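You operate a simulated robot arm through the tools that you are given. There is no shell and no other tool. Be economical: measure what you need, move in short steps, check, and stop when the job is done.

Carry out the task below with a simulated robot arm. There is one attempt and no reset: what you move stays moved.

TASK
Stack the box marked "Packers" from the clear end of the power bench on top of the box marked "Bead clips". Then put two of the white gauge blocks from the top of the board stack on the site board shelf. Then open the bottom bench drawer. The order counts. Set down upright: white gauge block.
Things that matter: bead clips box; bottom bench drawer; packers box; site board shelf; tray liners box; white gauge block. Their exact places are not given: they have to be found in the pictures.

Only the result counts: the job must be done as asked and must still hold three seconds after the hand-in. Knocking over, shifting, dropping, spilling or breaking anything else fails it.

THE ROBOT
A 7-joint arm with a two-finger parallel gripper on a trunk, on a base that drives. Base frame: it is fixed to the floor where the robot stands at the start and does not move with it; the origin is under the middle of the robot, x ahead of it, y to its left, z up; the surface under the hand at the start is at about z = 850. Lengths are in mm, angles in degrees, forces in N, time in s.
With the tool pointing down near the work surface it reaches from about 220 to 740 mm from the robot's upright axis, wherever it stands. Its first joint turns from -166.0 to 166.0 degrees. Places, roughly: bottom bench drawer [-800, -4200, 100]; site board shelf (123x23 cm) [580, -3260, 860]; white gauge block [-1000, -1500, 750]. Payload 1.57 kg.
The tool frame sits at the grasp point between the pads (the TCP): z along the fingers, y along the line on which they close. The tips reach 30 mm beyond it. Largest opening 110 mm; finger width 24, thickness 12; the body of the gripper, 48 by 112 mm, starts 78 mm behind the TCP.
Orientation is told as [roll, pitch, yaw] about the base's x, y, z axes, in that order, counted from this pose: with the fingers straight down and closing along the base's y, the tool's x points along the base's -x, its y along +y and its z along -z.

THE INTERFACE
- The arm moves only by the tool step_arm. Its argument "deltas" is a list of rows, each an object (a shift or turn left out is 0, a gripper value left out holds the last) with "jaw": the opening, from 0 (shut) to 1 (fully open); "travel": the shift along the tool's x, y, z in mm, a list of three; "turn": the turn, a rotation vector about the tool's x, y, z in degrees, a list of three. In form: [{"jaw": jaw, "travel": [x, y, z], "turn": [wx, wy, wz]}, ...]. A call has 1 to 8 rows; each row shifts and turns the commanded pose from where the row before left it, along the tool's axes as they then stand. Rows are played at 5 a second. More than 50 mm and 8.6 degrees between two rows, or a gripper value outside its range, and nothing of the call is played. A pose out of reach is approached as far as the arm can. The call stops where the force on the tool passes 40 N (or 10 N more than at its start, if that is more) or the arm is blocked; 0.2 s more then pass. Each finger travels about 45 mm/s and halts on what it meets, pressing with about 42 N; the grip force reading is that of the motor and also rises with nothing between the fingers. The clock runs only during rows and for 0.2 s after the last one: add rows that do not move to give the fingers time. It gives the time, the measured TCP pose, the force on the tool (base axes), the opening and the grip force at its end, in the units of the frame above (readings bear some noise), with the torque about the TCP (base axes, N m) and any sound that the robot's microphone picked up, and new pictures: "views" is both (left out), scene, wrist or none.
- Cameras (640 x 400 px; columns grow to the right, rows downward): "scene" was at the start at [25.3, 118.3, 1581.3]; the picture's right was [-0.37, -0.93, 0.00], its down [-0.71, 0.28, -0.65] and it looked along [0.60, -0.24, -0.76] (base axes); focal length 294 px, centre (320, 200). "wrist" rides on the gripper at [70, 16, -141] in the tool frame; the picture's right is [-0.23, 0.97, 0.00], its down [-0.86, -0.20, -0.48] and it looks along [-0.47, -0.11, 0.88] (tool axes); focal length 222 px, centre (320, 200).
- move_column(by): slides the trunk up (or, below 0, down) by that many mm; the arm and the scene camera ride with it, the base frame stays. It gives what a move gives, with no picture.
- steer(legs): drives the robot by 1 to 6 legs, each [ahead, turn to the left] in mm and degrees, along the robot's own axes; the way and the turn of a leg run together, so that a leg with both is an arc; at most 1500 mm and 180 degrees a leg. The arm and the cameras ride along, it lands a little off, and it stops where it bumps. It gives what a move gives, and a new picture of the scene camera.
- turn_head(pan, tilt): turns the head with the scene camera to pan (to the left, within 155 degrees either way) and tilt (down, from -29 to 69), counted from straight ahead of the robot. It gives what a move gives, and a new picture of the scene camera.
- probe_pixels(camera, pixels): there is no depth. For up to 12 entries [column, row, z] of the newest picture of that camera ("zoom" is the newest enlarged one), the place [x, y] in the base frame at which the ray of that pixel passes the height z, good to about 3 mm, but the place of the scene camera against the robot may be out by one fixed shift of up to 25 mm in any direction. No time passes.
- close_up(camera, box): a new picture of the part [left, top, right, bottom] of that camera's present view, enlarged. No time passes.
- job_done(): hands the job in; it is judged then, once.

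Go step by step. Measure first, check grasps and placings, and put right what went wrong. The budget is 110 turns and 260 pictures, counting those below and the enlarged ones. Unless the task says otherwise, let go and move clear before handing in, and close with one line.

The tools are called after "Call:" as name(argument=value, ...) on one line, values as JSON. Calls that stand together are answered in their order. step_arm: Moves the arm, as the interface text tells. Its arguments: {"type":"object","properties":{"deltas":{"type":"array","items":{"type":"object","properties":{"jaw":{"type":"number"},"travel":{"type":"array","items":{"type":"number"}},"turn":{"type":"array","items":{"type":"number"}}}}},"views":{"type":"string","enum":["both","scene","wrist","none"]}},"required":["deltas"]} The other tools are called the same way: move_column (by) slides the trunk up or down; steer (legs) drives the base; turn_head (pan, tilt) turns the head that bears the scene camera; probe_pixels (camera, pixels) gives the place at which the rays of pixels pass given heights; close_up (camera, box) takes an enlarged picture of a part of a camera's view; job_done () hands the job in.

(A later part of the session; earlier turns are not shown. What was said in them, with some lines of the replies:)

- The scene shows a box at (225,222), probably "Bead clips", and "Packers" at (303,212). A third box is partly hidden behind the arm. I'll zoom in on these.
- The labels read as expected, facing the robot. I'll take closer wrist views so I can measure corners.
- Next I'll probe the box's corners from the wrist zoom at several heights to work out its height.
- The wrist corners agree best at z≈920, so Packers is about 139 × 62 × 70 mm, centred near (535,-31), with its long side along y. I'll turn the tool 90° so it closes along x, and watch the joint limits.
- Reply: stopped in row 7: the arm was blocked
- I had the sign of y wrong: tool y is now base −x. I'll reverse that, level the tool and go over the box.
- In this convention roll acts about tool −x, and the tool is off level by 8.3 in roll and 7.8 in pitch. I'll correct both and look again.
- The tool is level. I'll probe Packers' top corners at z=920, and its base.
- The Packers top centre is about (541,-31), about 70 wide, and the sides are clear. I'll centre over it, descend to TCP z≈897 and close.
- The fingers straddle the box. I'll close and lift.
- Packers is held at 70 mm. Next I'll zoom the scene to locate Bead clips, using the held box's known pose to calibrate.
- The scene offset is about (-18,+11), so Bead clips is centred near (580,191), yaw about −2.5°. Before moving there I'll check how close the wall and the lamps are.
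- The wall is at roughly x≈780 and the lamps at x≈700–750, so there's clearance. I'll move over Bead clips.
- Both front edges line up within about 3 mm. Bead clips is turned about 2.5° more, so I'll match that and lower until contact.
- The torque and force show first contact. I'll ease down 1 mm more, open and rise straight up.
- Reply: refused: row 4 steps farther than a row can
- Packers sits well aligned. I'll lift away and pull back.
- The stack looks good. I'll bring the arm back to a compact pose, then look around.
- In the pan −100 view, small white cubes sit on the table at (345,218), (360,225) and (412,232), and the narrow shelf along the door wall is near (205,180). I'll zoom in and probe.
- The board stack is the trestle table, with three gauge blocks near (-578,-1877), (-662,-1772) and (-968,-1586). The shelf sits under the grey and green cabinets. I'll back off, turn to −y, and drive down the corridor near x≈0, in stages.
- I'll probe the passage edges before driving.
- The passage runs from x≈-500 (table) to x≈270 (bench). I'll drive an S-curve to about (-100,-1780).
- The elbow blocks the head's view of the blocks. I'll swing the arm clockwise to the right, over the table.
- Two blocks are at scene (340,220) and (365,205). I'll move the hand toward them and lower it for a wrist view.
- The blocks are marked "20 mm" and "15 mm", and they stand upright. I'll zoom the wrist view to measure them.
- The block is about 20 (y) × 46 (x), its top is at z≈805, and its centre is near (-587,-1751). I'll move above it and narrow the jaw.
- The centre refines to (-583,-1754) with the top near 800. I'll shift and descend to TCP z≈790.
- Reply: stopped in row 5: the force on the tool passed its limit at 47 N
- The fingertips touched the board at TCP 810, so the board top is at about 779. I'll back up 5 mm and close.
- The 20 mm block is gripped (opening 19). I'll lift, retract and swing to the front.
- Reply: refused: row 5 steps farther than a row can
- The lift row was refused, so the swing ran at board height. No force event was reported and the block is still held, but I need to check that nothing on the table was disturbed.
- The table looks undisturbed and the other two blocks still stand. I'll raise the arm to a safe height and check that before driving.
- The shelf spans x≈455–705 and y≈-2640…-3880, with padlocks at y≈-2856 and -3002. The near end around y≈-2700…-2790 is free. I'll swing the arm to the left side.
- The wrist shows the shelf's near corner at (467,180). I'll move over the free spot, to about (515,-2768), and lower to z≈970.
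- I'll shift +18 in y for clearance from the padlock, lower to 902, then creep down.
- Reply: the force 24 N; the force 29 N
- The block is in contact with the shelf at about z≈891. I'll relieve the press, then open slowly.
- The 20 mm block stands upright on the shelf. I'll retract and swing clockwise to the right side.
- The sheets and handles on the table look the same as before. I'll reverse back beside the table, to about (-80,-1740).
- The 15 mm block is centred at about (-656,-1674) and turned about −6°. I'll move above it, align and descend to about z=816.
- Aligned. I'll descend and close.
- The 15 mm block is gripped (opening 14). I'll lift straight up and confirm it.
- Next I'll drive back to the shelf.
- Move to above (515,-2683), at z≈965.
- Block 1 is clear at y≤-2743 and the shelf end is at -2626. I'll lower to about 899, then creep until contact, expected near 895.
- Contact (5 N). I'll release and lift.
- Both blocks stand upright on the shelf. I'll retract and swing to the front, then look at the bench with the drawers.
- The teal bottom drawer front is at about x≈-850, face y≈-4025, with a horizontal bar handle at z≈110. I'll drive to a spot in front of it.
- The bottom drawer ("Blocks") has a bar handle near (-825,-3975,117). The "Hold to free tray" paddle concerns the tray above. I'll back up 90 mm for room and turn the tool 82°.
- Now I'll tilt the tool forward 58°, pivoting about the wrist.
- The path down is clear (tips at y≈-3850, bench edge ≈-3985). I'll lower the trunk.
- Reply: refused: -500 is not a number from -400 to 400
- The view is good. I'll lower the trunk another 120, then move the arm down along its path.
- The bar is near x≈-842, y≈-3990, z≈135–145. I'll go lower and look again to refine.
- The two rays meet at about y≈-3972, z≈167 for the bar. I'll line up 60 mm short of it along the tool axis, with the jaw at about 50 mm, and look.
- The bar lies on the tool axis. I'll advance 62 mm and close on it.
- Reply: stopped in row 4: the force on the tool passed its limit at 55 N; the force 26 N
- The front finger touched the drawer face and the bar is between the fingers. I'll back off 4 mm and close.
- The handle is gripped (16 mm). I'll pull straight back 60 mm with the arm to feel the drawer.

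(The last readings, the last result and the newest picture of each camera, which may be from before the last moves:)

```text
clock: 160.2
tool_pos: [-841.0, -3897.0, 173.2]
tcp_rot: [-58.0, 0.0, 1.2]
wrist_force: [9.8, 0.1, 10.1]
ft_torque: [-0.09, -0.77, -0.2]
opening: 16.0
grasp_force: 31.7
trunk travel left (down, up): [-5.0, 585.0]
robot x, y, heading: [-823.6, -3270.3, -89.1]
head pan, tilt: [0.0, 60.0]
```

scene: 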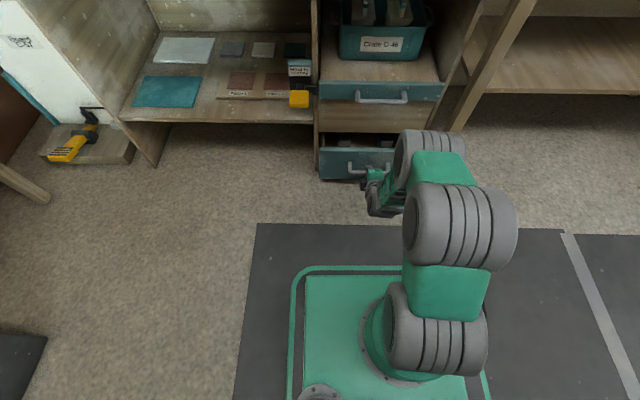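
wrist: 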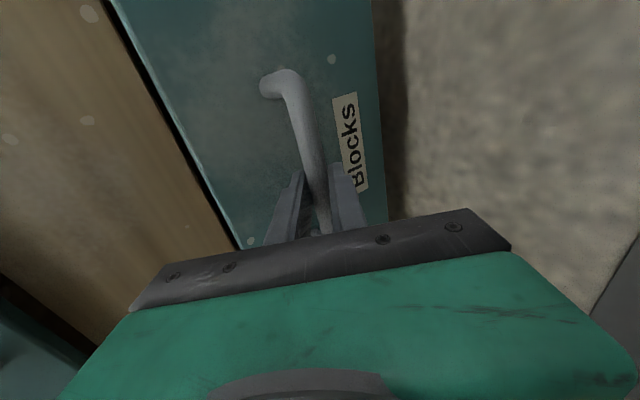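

The drawer is sliding open. I'll continue pulling.

Call:
step_arm(deltas=[{"travel": [0, 8, -12.7]}, {"travel": [0, 8, -12.7]}, {"travel": [0, 8, -12.7]}, {"travel": [0, 8, -12.7]}, {"travel": [0, 8, -12.7]}, {"travel": [0, 8, -12.7]}, {"travel": [0, 8, -12.7]}, {"travel": [0, 0, 0]}])

```text
clock: 162.0
tool_pos: [-842.4, -3789.1, 175.1]
tcp_rot: [-57.9, 0.2, 1.0]
wrist_force: [18.9, 0.4, 3.6]
ft_torque: [-0.05, -0.77, -0.14]
opening: 15.9
grasp_force: 32.3
trunk travel left (down, up): [-5.0, 585.0]
robot x, y, heading: [-827.2, -3274.5, -89.0]
head pan, tilt: [0.0, 60.0]
```

scene: 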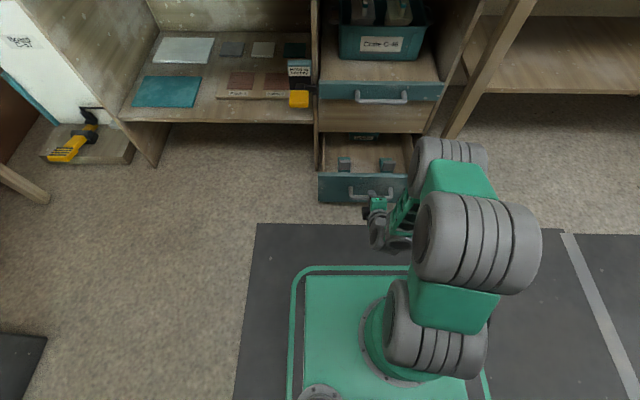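
wrist: 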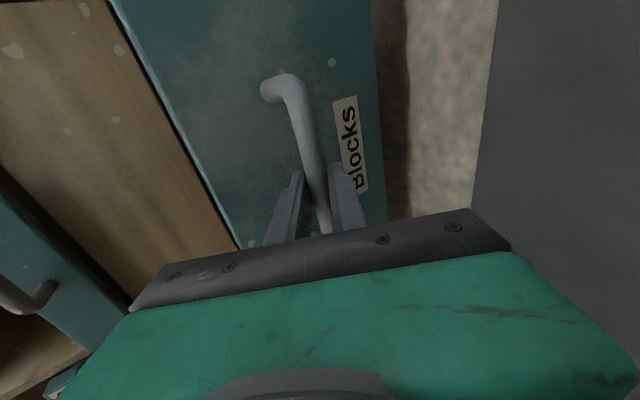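

It's open about 168 mm. Lateral force is building, so I'll bias sideways a little and keep pulling.

Call:
step_arm(deltas=[{"travel": [-2, 0, 0]}, {"travel": [-1, 8, -12.7]}, {"travel": [-0.5, 8, -12.7]}, {"travel": [-0.3, 8, -12.7]}, {"travel": [-0.3, 8, -12.7]}, {"travel": [-0.3, 8, -12.7]}, {"travel": [-0.3, 8, -12.7]}, {"travel": [0, 0, 0]}])

```text
clock: 163.4
tool_pos: [-838.8, -3730.1, 175.5]
tcp_rot: [-58.5, 0.2, 1.5]
wrist_force: [2.9, 0.0, -5.8]
ft_torque: [0.03, -0.13, -0.01]
opening: 16.5
grasp_force: 4.7
trunk travel left (down, up): [-5.0, 585.0]
robot x, y, heading: [-827.4, -3269.2, -89.1]
head pan, tilt: [0.0, 60.0]
stopped in row 6: the force on the tool passed its limit at 61 N (the readings are from after the stop); the commanded pose is now the measured one
```

scene: 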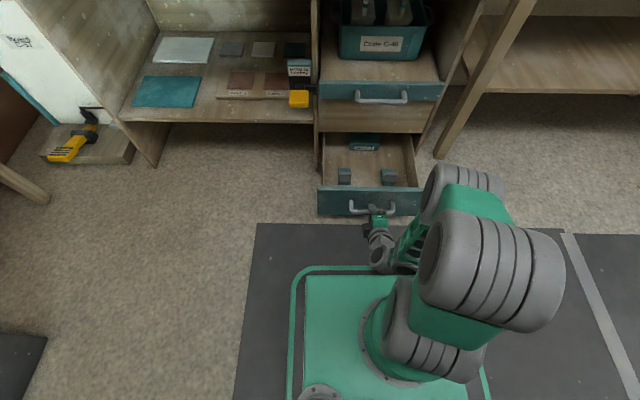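
wrist: 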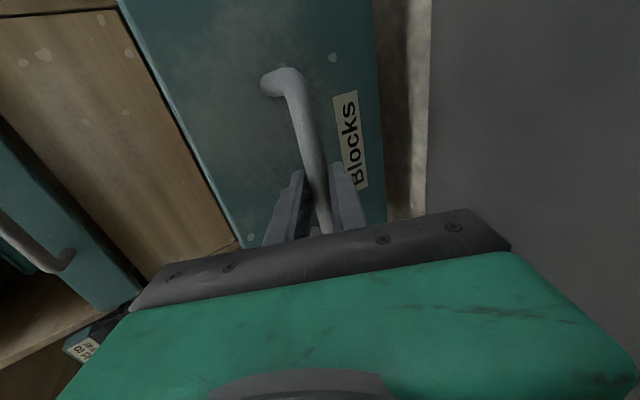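

It reached the end stop at about 228 mm, so the drawer is fully open. I'll release gently and back off along the tool axis.

Call:
step_arm(deltas=[{"jaw": 0.25}, {"jaw": 0.38}, {"travel": [0, 0, 0]}, {"travel": [0, 0, 0]}, {"travel": [0, 0, -10]}, {"travel": [0, 0, -20]}, {"travel": [0, 0, -20]}, {"travel": [0, 0, 0]}])

```text
clock: 164.9
tool_pos: [-847.5, -3742.9, 216.5]
tcp_rot: [-62.6, 2.7, 3.3]
wrist_force: [-1.1, 1.1, 0.3]
ft_torque: [-0.01, 0.01, 0.01]
opening: 42.0
grasp_force: 0.1
trunk travel left (down, up): [-5.0, 585.0]
robot x, y, heading: [-825.4, -3273.7, -89.1]
head pan, tilt: [0.0, 60.0]
stopped in row 7: the force on the tool passed its limit at 49 N (the readings are from after the stop); the commanded pose is now the measured one
```

scene: 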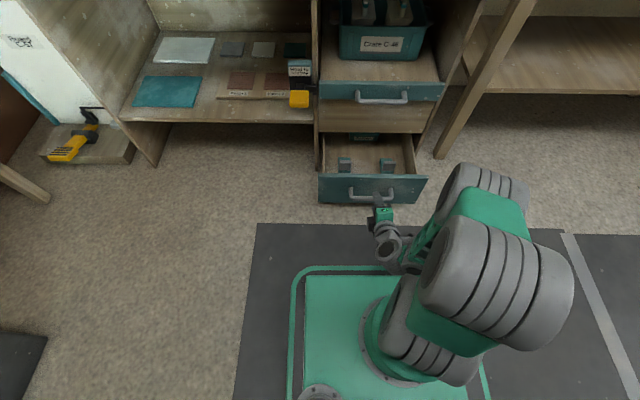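
wrist: 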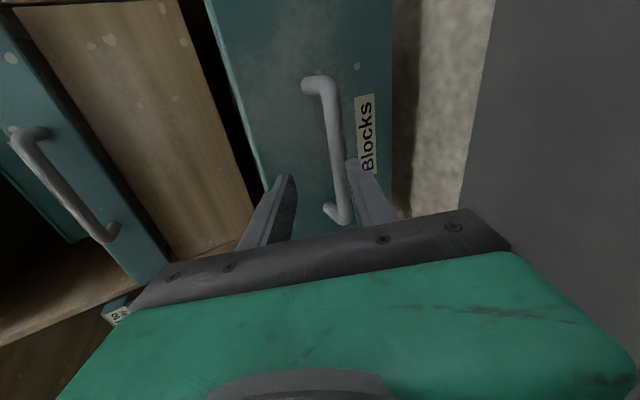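

The arm was too folded when retracting and pushed the drawer partly back, so the bar is now near y≈-3796. I'll back the base 150 mm so the arm is in a comfortable range, then re-grip and pull it fully open.

Call:
steer(legs=[[-150, 0]])

Call:
step_arm(deltas=[{"turn": [-4.5, 0, 0]}, {"travel": [0, 0, 0]}], views="wrist")

```text
clock: 166.2
tool_pos: [-850.0, -3593.3, 216.4]
tcp_rot: [-62.5, 2.8, 3.5]
wrist_force: [-0.3, 0.3, 0.7]
ft_torque: [-0.03, 0.0, 0.02]
opening: 41.8
grasp_force: 0.0
trunk travel left (down, up): [-5.0, 585.0]
robot x, y, heading: [-830.4, -3122.4, -89.3]
head pan, tilt: [0.0, 60.0]
```

scene: 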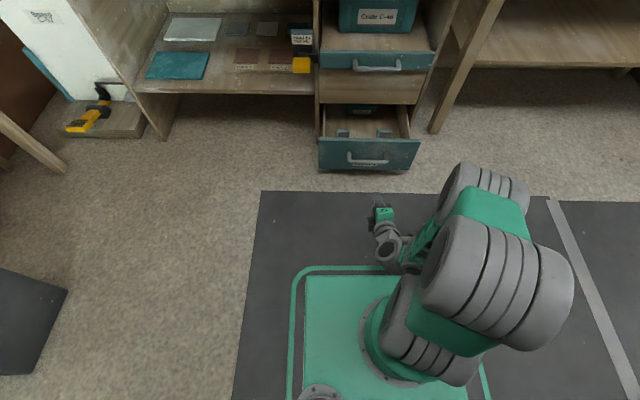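

```text
clock: 166.8
tool_pos: [-849.9, -3593.4, 215.0]
tcp_rot: [-58.1, 2.8, 3.3]
wrist_force: [0.1, -0.3, 0.6]
ft_torque: [0.02, -0.05, -0.01]
opening: 41.9
grasp_force: 0.1
trunk travel left (down, up): [-5.0, 585.0]
robot x, y, heading: [-828.4, -3124.5, -88.8]
head pan, tilt: [0.0, 60.0]
```

wrist: 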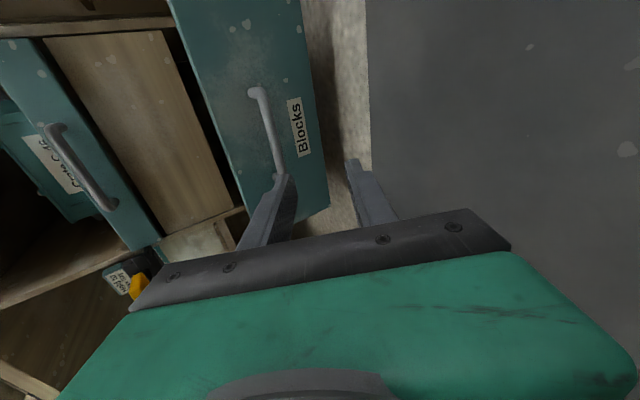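

Call:
probe_pixels(camera="wrist", pixels=[[268, 125, 165], [278, 160, 165], [255, 95, 165], [278, 160, 170], [278, 160, 160]])

```text
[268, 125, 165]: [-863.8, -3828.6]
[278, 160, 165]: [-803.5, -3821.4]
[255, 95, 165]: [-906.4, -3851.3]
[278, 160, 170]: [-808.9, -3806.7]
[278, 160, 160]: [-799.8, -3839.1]
```

Call:
step_arm(deltas=[{"jaw": 0.42, "travel": [0, -18.5, 38]}, {"travel": [0, -18.5, 38]}, {"travel": [0, -18.5, 38]}, {"travel": [0, -18.5, 38]}, {"travel": [0, 0, 0]}], views="wrist")

```text
clock: 168.1
tool_pos: [-841.3, -3760.3, 194.9]
tcp_rot: [-58.1, 2.8, 3.4]
wrist_force: [-0.3, 0.9, 0.0]
ft_torque: [-0.03, 0.02, -0.04]
opening: 46.4
grasp_force: 0.0
trunk travel left (down, up): [-5.0, 585.0]
robot x, y, heading: [-830.5, -3122.5, -89.0]
head pan, tilt: [0.0, 60.0]
```

wrist: 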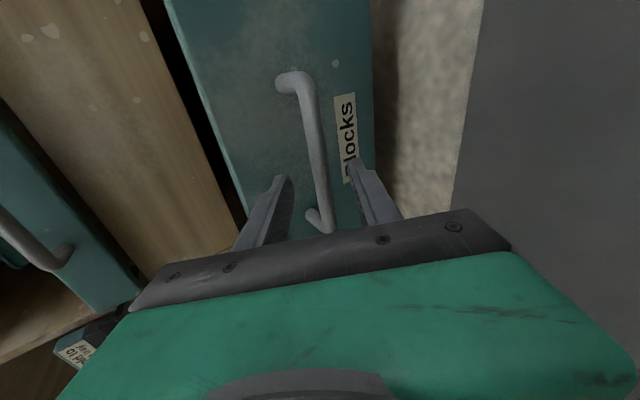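

Call:
probe_pixels(camera="wrist", pixels=[[313, 130, 165], [313, 130, 170], [324, 185, 165], [300, 85, 165]])

```text
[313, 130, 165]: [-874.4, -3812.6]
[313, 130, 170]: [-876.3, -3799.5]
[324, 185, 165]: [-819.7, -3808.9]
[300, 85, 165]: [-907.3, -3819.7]
```

Call:
step_arm(deltas=[{"travel": [0, -1, 22]}, {"travel": [0, 0, 21]}, {"travel": [0, 0, 0]}, {"jaw": 0.2}, {"jaw": 0.08}, {"travel": [0, 0, 0]}, {"travel": [0, 0, 0]}, {"travel": [0, 0, 0]}], views="wrist")

```text
clock: 169.8
tool_pos: [-840.2, -3796.9, 173.6]
tcp_rot: [-57.9, 2.7, 3.4]
wrist_force: [-0.1, 1.0, -8.6]
ft_torque: [0.1, -0.63, -0.51]
opening: 17.4
grasp_force: 32.5
trunk travel left (down, up): [-5.0, 585.0]
robot x, y, heading: [-827.4, -3123.0, -89.1]
head pan, tilt: [0.0, 60.0]
```

wrist: 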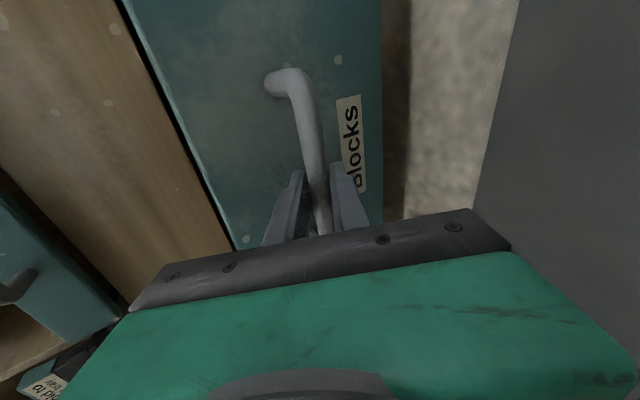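

Gripped again. I'll pull back 65 mm, just to the stop.

Call:
step_arm(deltas=[{"travel": [-0.8, 6.9, -11]}, {"travel": [-0.8, 6.9, -11]}, {"travel": [-0.8, 6.9, -11]}, {"travel": [-0.8, 6.9, -11]}, {"travel": [-0.8, 6.5, -10]}, {"travel": [0, 0, 0]}], views="scene")

```text
clock: 171.2
tool_pos: [-841.1, -3730.8, 173.8]
tcp_rot: [-57.7, 2.7, 3.6]
wrist_force: [-1.2, 1.7, -27.1]
ft_torque: [0.14, -0.56, -0.52]
opening: 17.4
grasp_force: 32.3
trunk travel left (down, up): [-5.0, 585.0]
robot x, y, heading: [-828.8, -3119.5, -89.0]
head pan, tilt: [0.0, 60.0]
```

scene: 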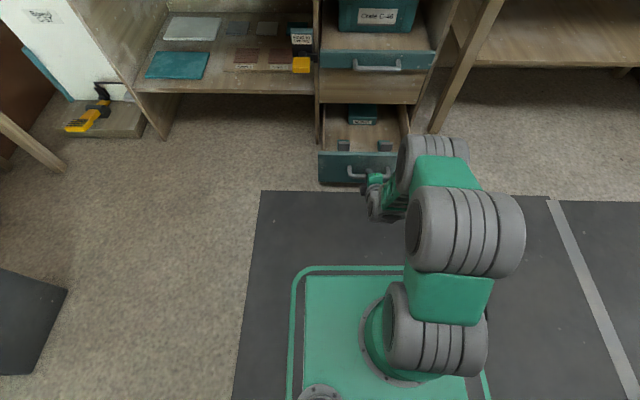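

It's fully open again. I'll relieve the vertical load, release, and back out along the tool axis, checking each stage.

Call:
step_arm(deltas=[{"travel": [0, 2, 1]}, {"travel": [0, 0, 0]}, {"jaw": 0.25}, {"jaw": 0.38}, {"travel": [0, 0, 0]}, {"travel": [0, 0, 0]}], views="none")

Call:
step_arm(deltas=[{"travel": [0, 0, -10]}, {"travel": [0, 0, -15]}, {"travel": [0, 0, -20]}, {"travel": [0, 0, -20]}, {"travel": [0, 0, 0]}])

```text
clock: 172.7
tool_pos: [-839.1, -3733.6, 174.4]
tcp_rot: [-58.2, 2.8, 3.6]
wrist_force: [-0.3, -0.9, -0.7]
ft_torque: [0.0, 0.0, -0.02]
opening: 41.8
grasp_force: 0.1
trunk travel left (down, up): [-5.0, 585.0]
robot x, y, heading: [-828.4, -3122.5, -88.9]
head pan, tilt: [0.0, 60.0]
```

```text
clock: 173.8
tool_pos: [-843.0, -3677.5, 208.6]
tcp_rot: [-58.0, 2.6, 3.5]
wrist_force: [-0.1, 0.6, -0.5]
ft_torque: [0.01, -0.01, 0.01]
opening: 41.8
grasp_force: 0.1
trunk travel left (down, up): [-5.0, 585.0]
robot x, y, heading: [-826.1, -3121.9, -89.3]
head pan, tilt: [0.0, 60.0]
```

scene: 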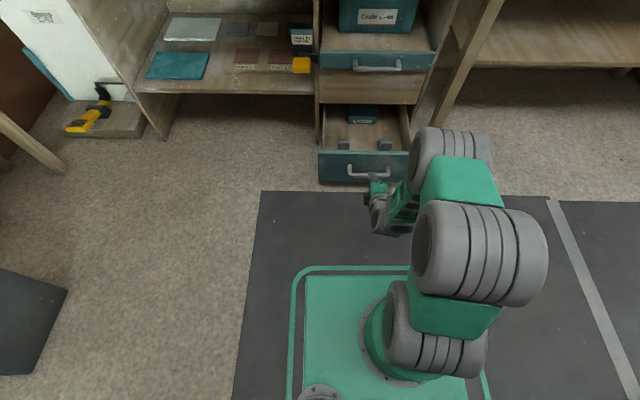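
wrist: 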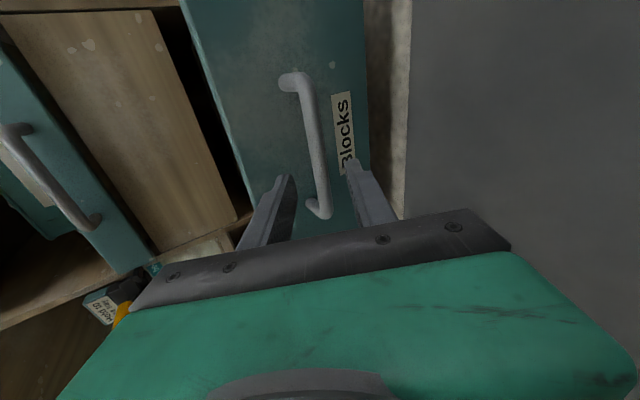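

The drawer stays open and the hand is clear. I'll back off 120 mm and check the shelf and the table once more.

Call:
steer(legs=[[-120, 0]])

Call:
turn_head(pan=105, tilt=10)

Call:
turn_head(pan=150, tilt=15)

```text
clock: 175.1
tool_pos: [-844.2, -3558.4, 208.3]
tcp_rot: [-58.2, 2.9, 3.4]
wrist_force: [0.3, 0.3, 0.6]
ft_torque: [-0.02, 0.01, 0.01]
opening: 41.9
grasp_force: 0.0
trunk travel left (down, up): [-5.0, 585.0]
robot x, y, heading: [-831.0, -3001.5, -89.1]
head pan, tilt: [0.0, 60.0]
```

scene: 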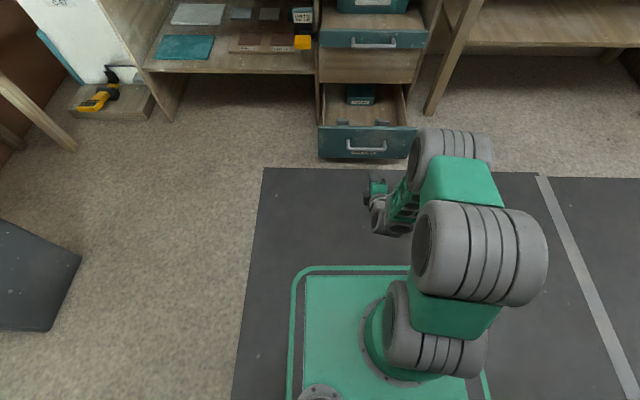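

```text
clock: 176.9
tool_pos: [-843.8, -3556.4, 207.5]
tcp_rot: [-58.0, 2.7, 3.5]
wrist_force: [0.6, -0.3, 0.4]
ft_torque: [0.0, 0.03, 0.0]
opening: 41.9
grasp_force: 0.0
trunk travel left (down, up): [-5.0, 585.0]
robot x, y, heading: [-831.8, -3001.9, -89.3]
head pan, tilt: [105.0, 10.0]
```

scene: 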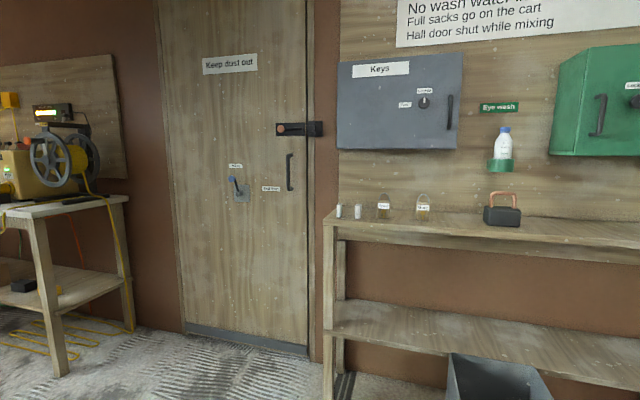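

```text
clock: 178.0
tool_pos: [-843.3, -3557.5, 208.1]
tcp_rot: [-58.1, 2.8, 3.5]
wrist_force: [0.0, 0.0, -1.2]
ft_torque: [0.03, 0.02, 0.0]
opening: 42.0
grasp_force: 0.1
trunk travel left (down, up): [-5.0, 585.0]
robot x, y, heading: [-830.3, -3003.0, -88.9]
head pan, tilt: [150.0, 15.0]
```

scene: 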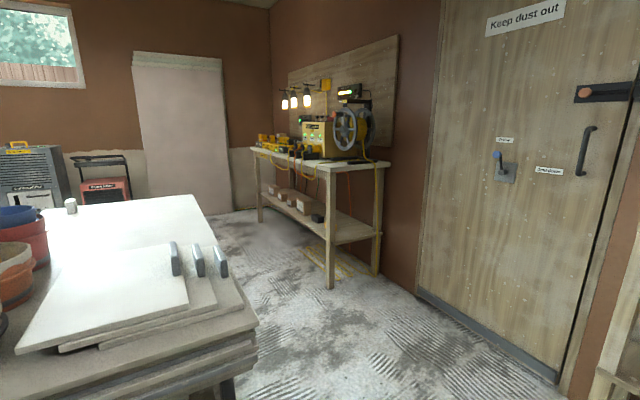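

The two blocks stand upright on the shelf at (338,211) and (357,211), the table items look unchanged, and the drawer is open. I'm handing in.

Call:
job_done()

```text
The job is handed in.
```

I handed the job in with all three parts done in order. Packers is stacked on Bead clips. The 20 mm and 15 mm gauge blocks stand upright on the site board shelf. The bottom bench drawer is pulled out to its stop, about 228 mm. During the first block's carry, a refused lift row let the arm swing across the board stack at board height. No force stop was reported, and the other items on the stack looked undisturbed afterwards.
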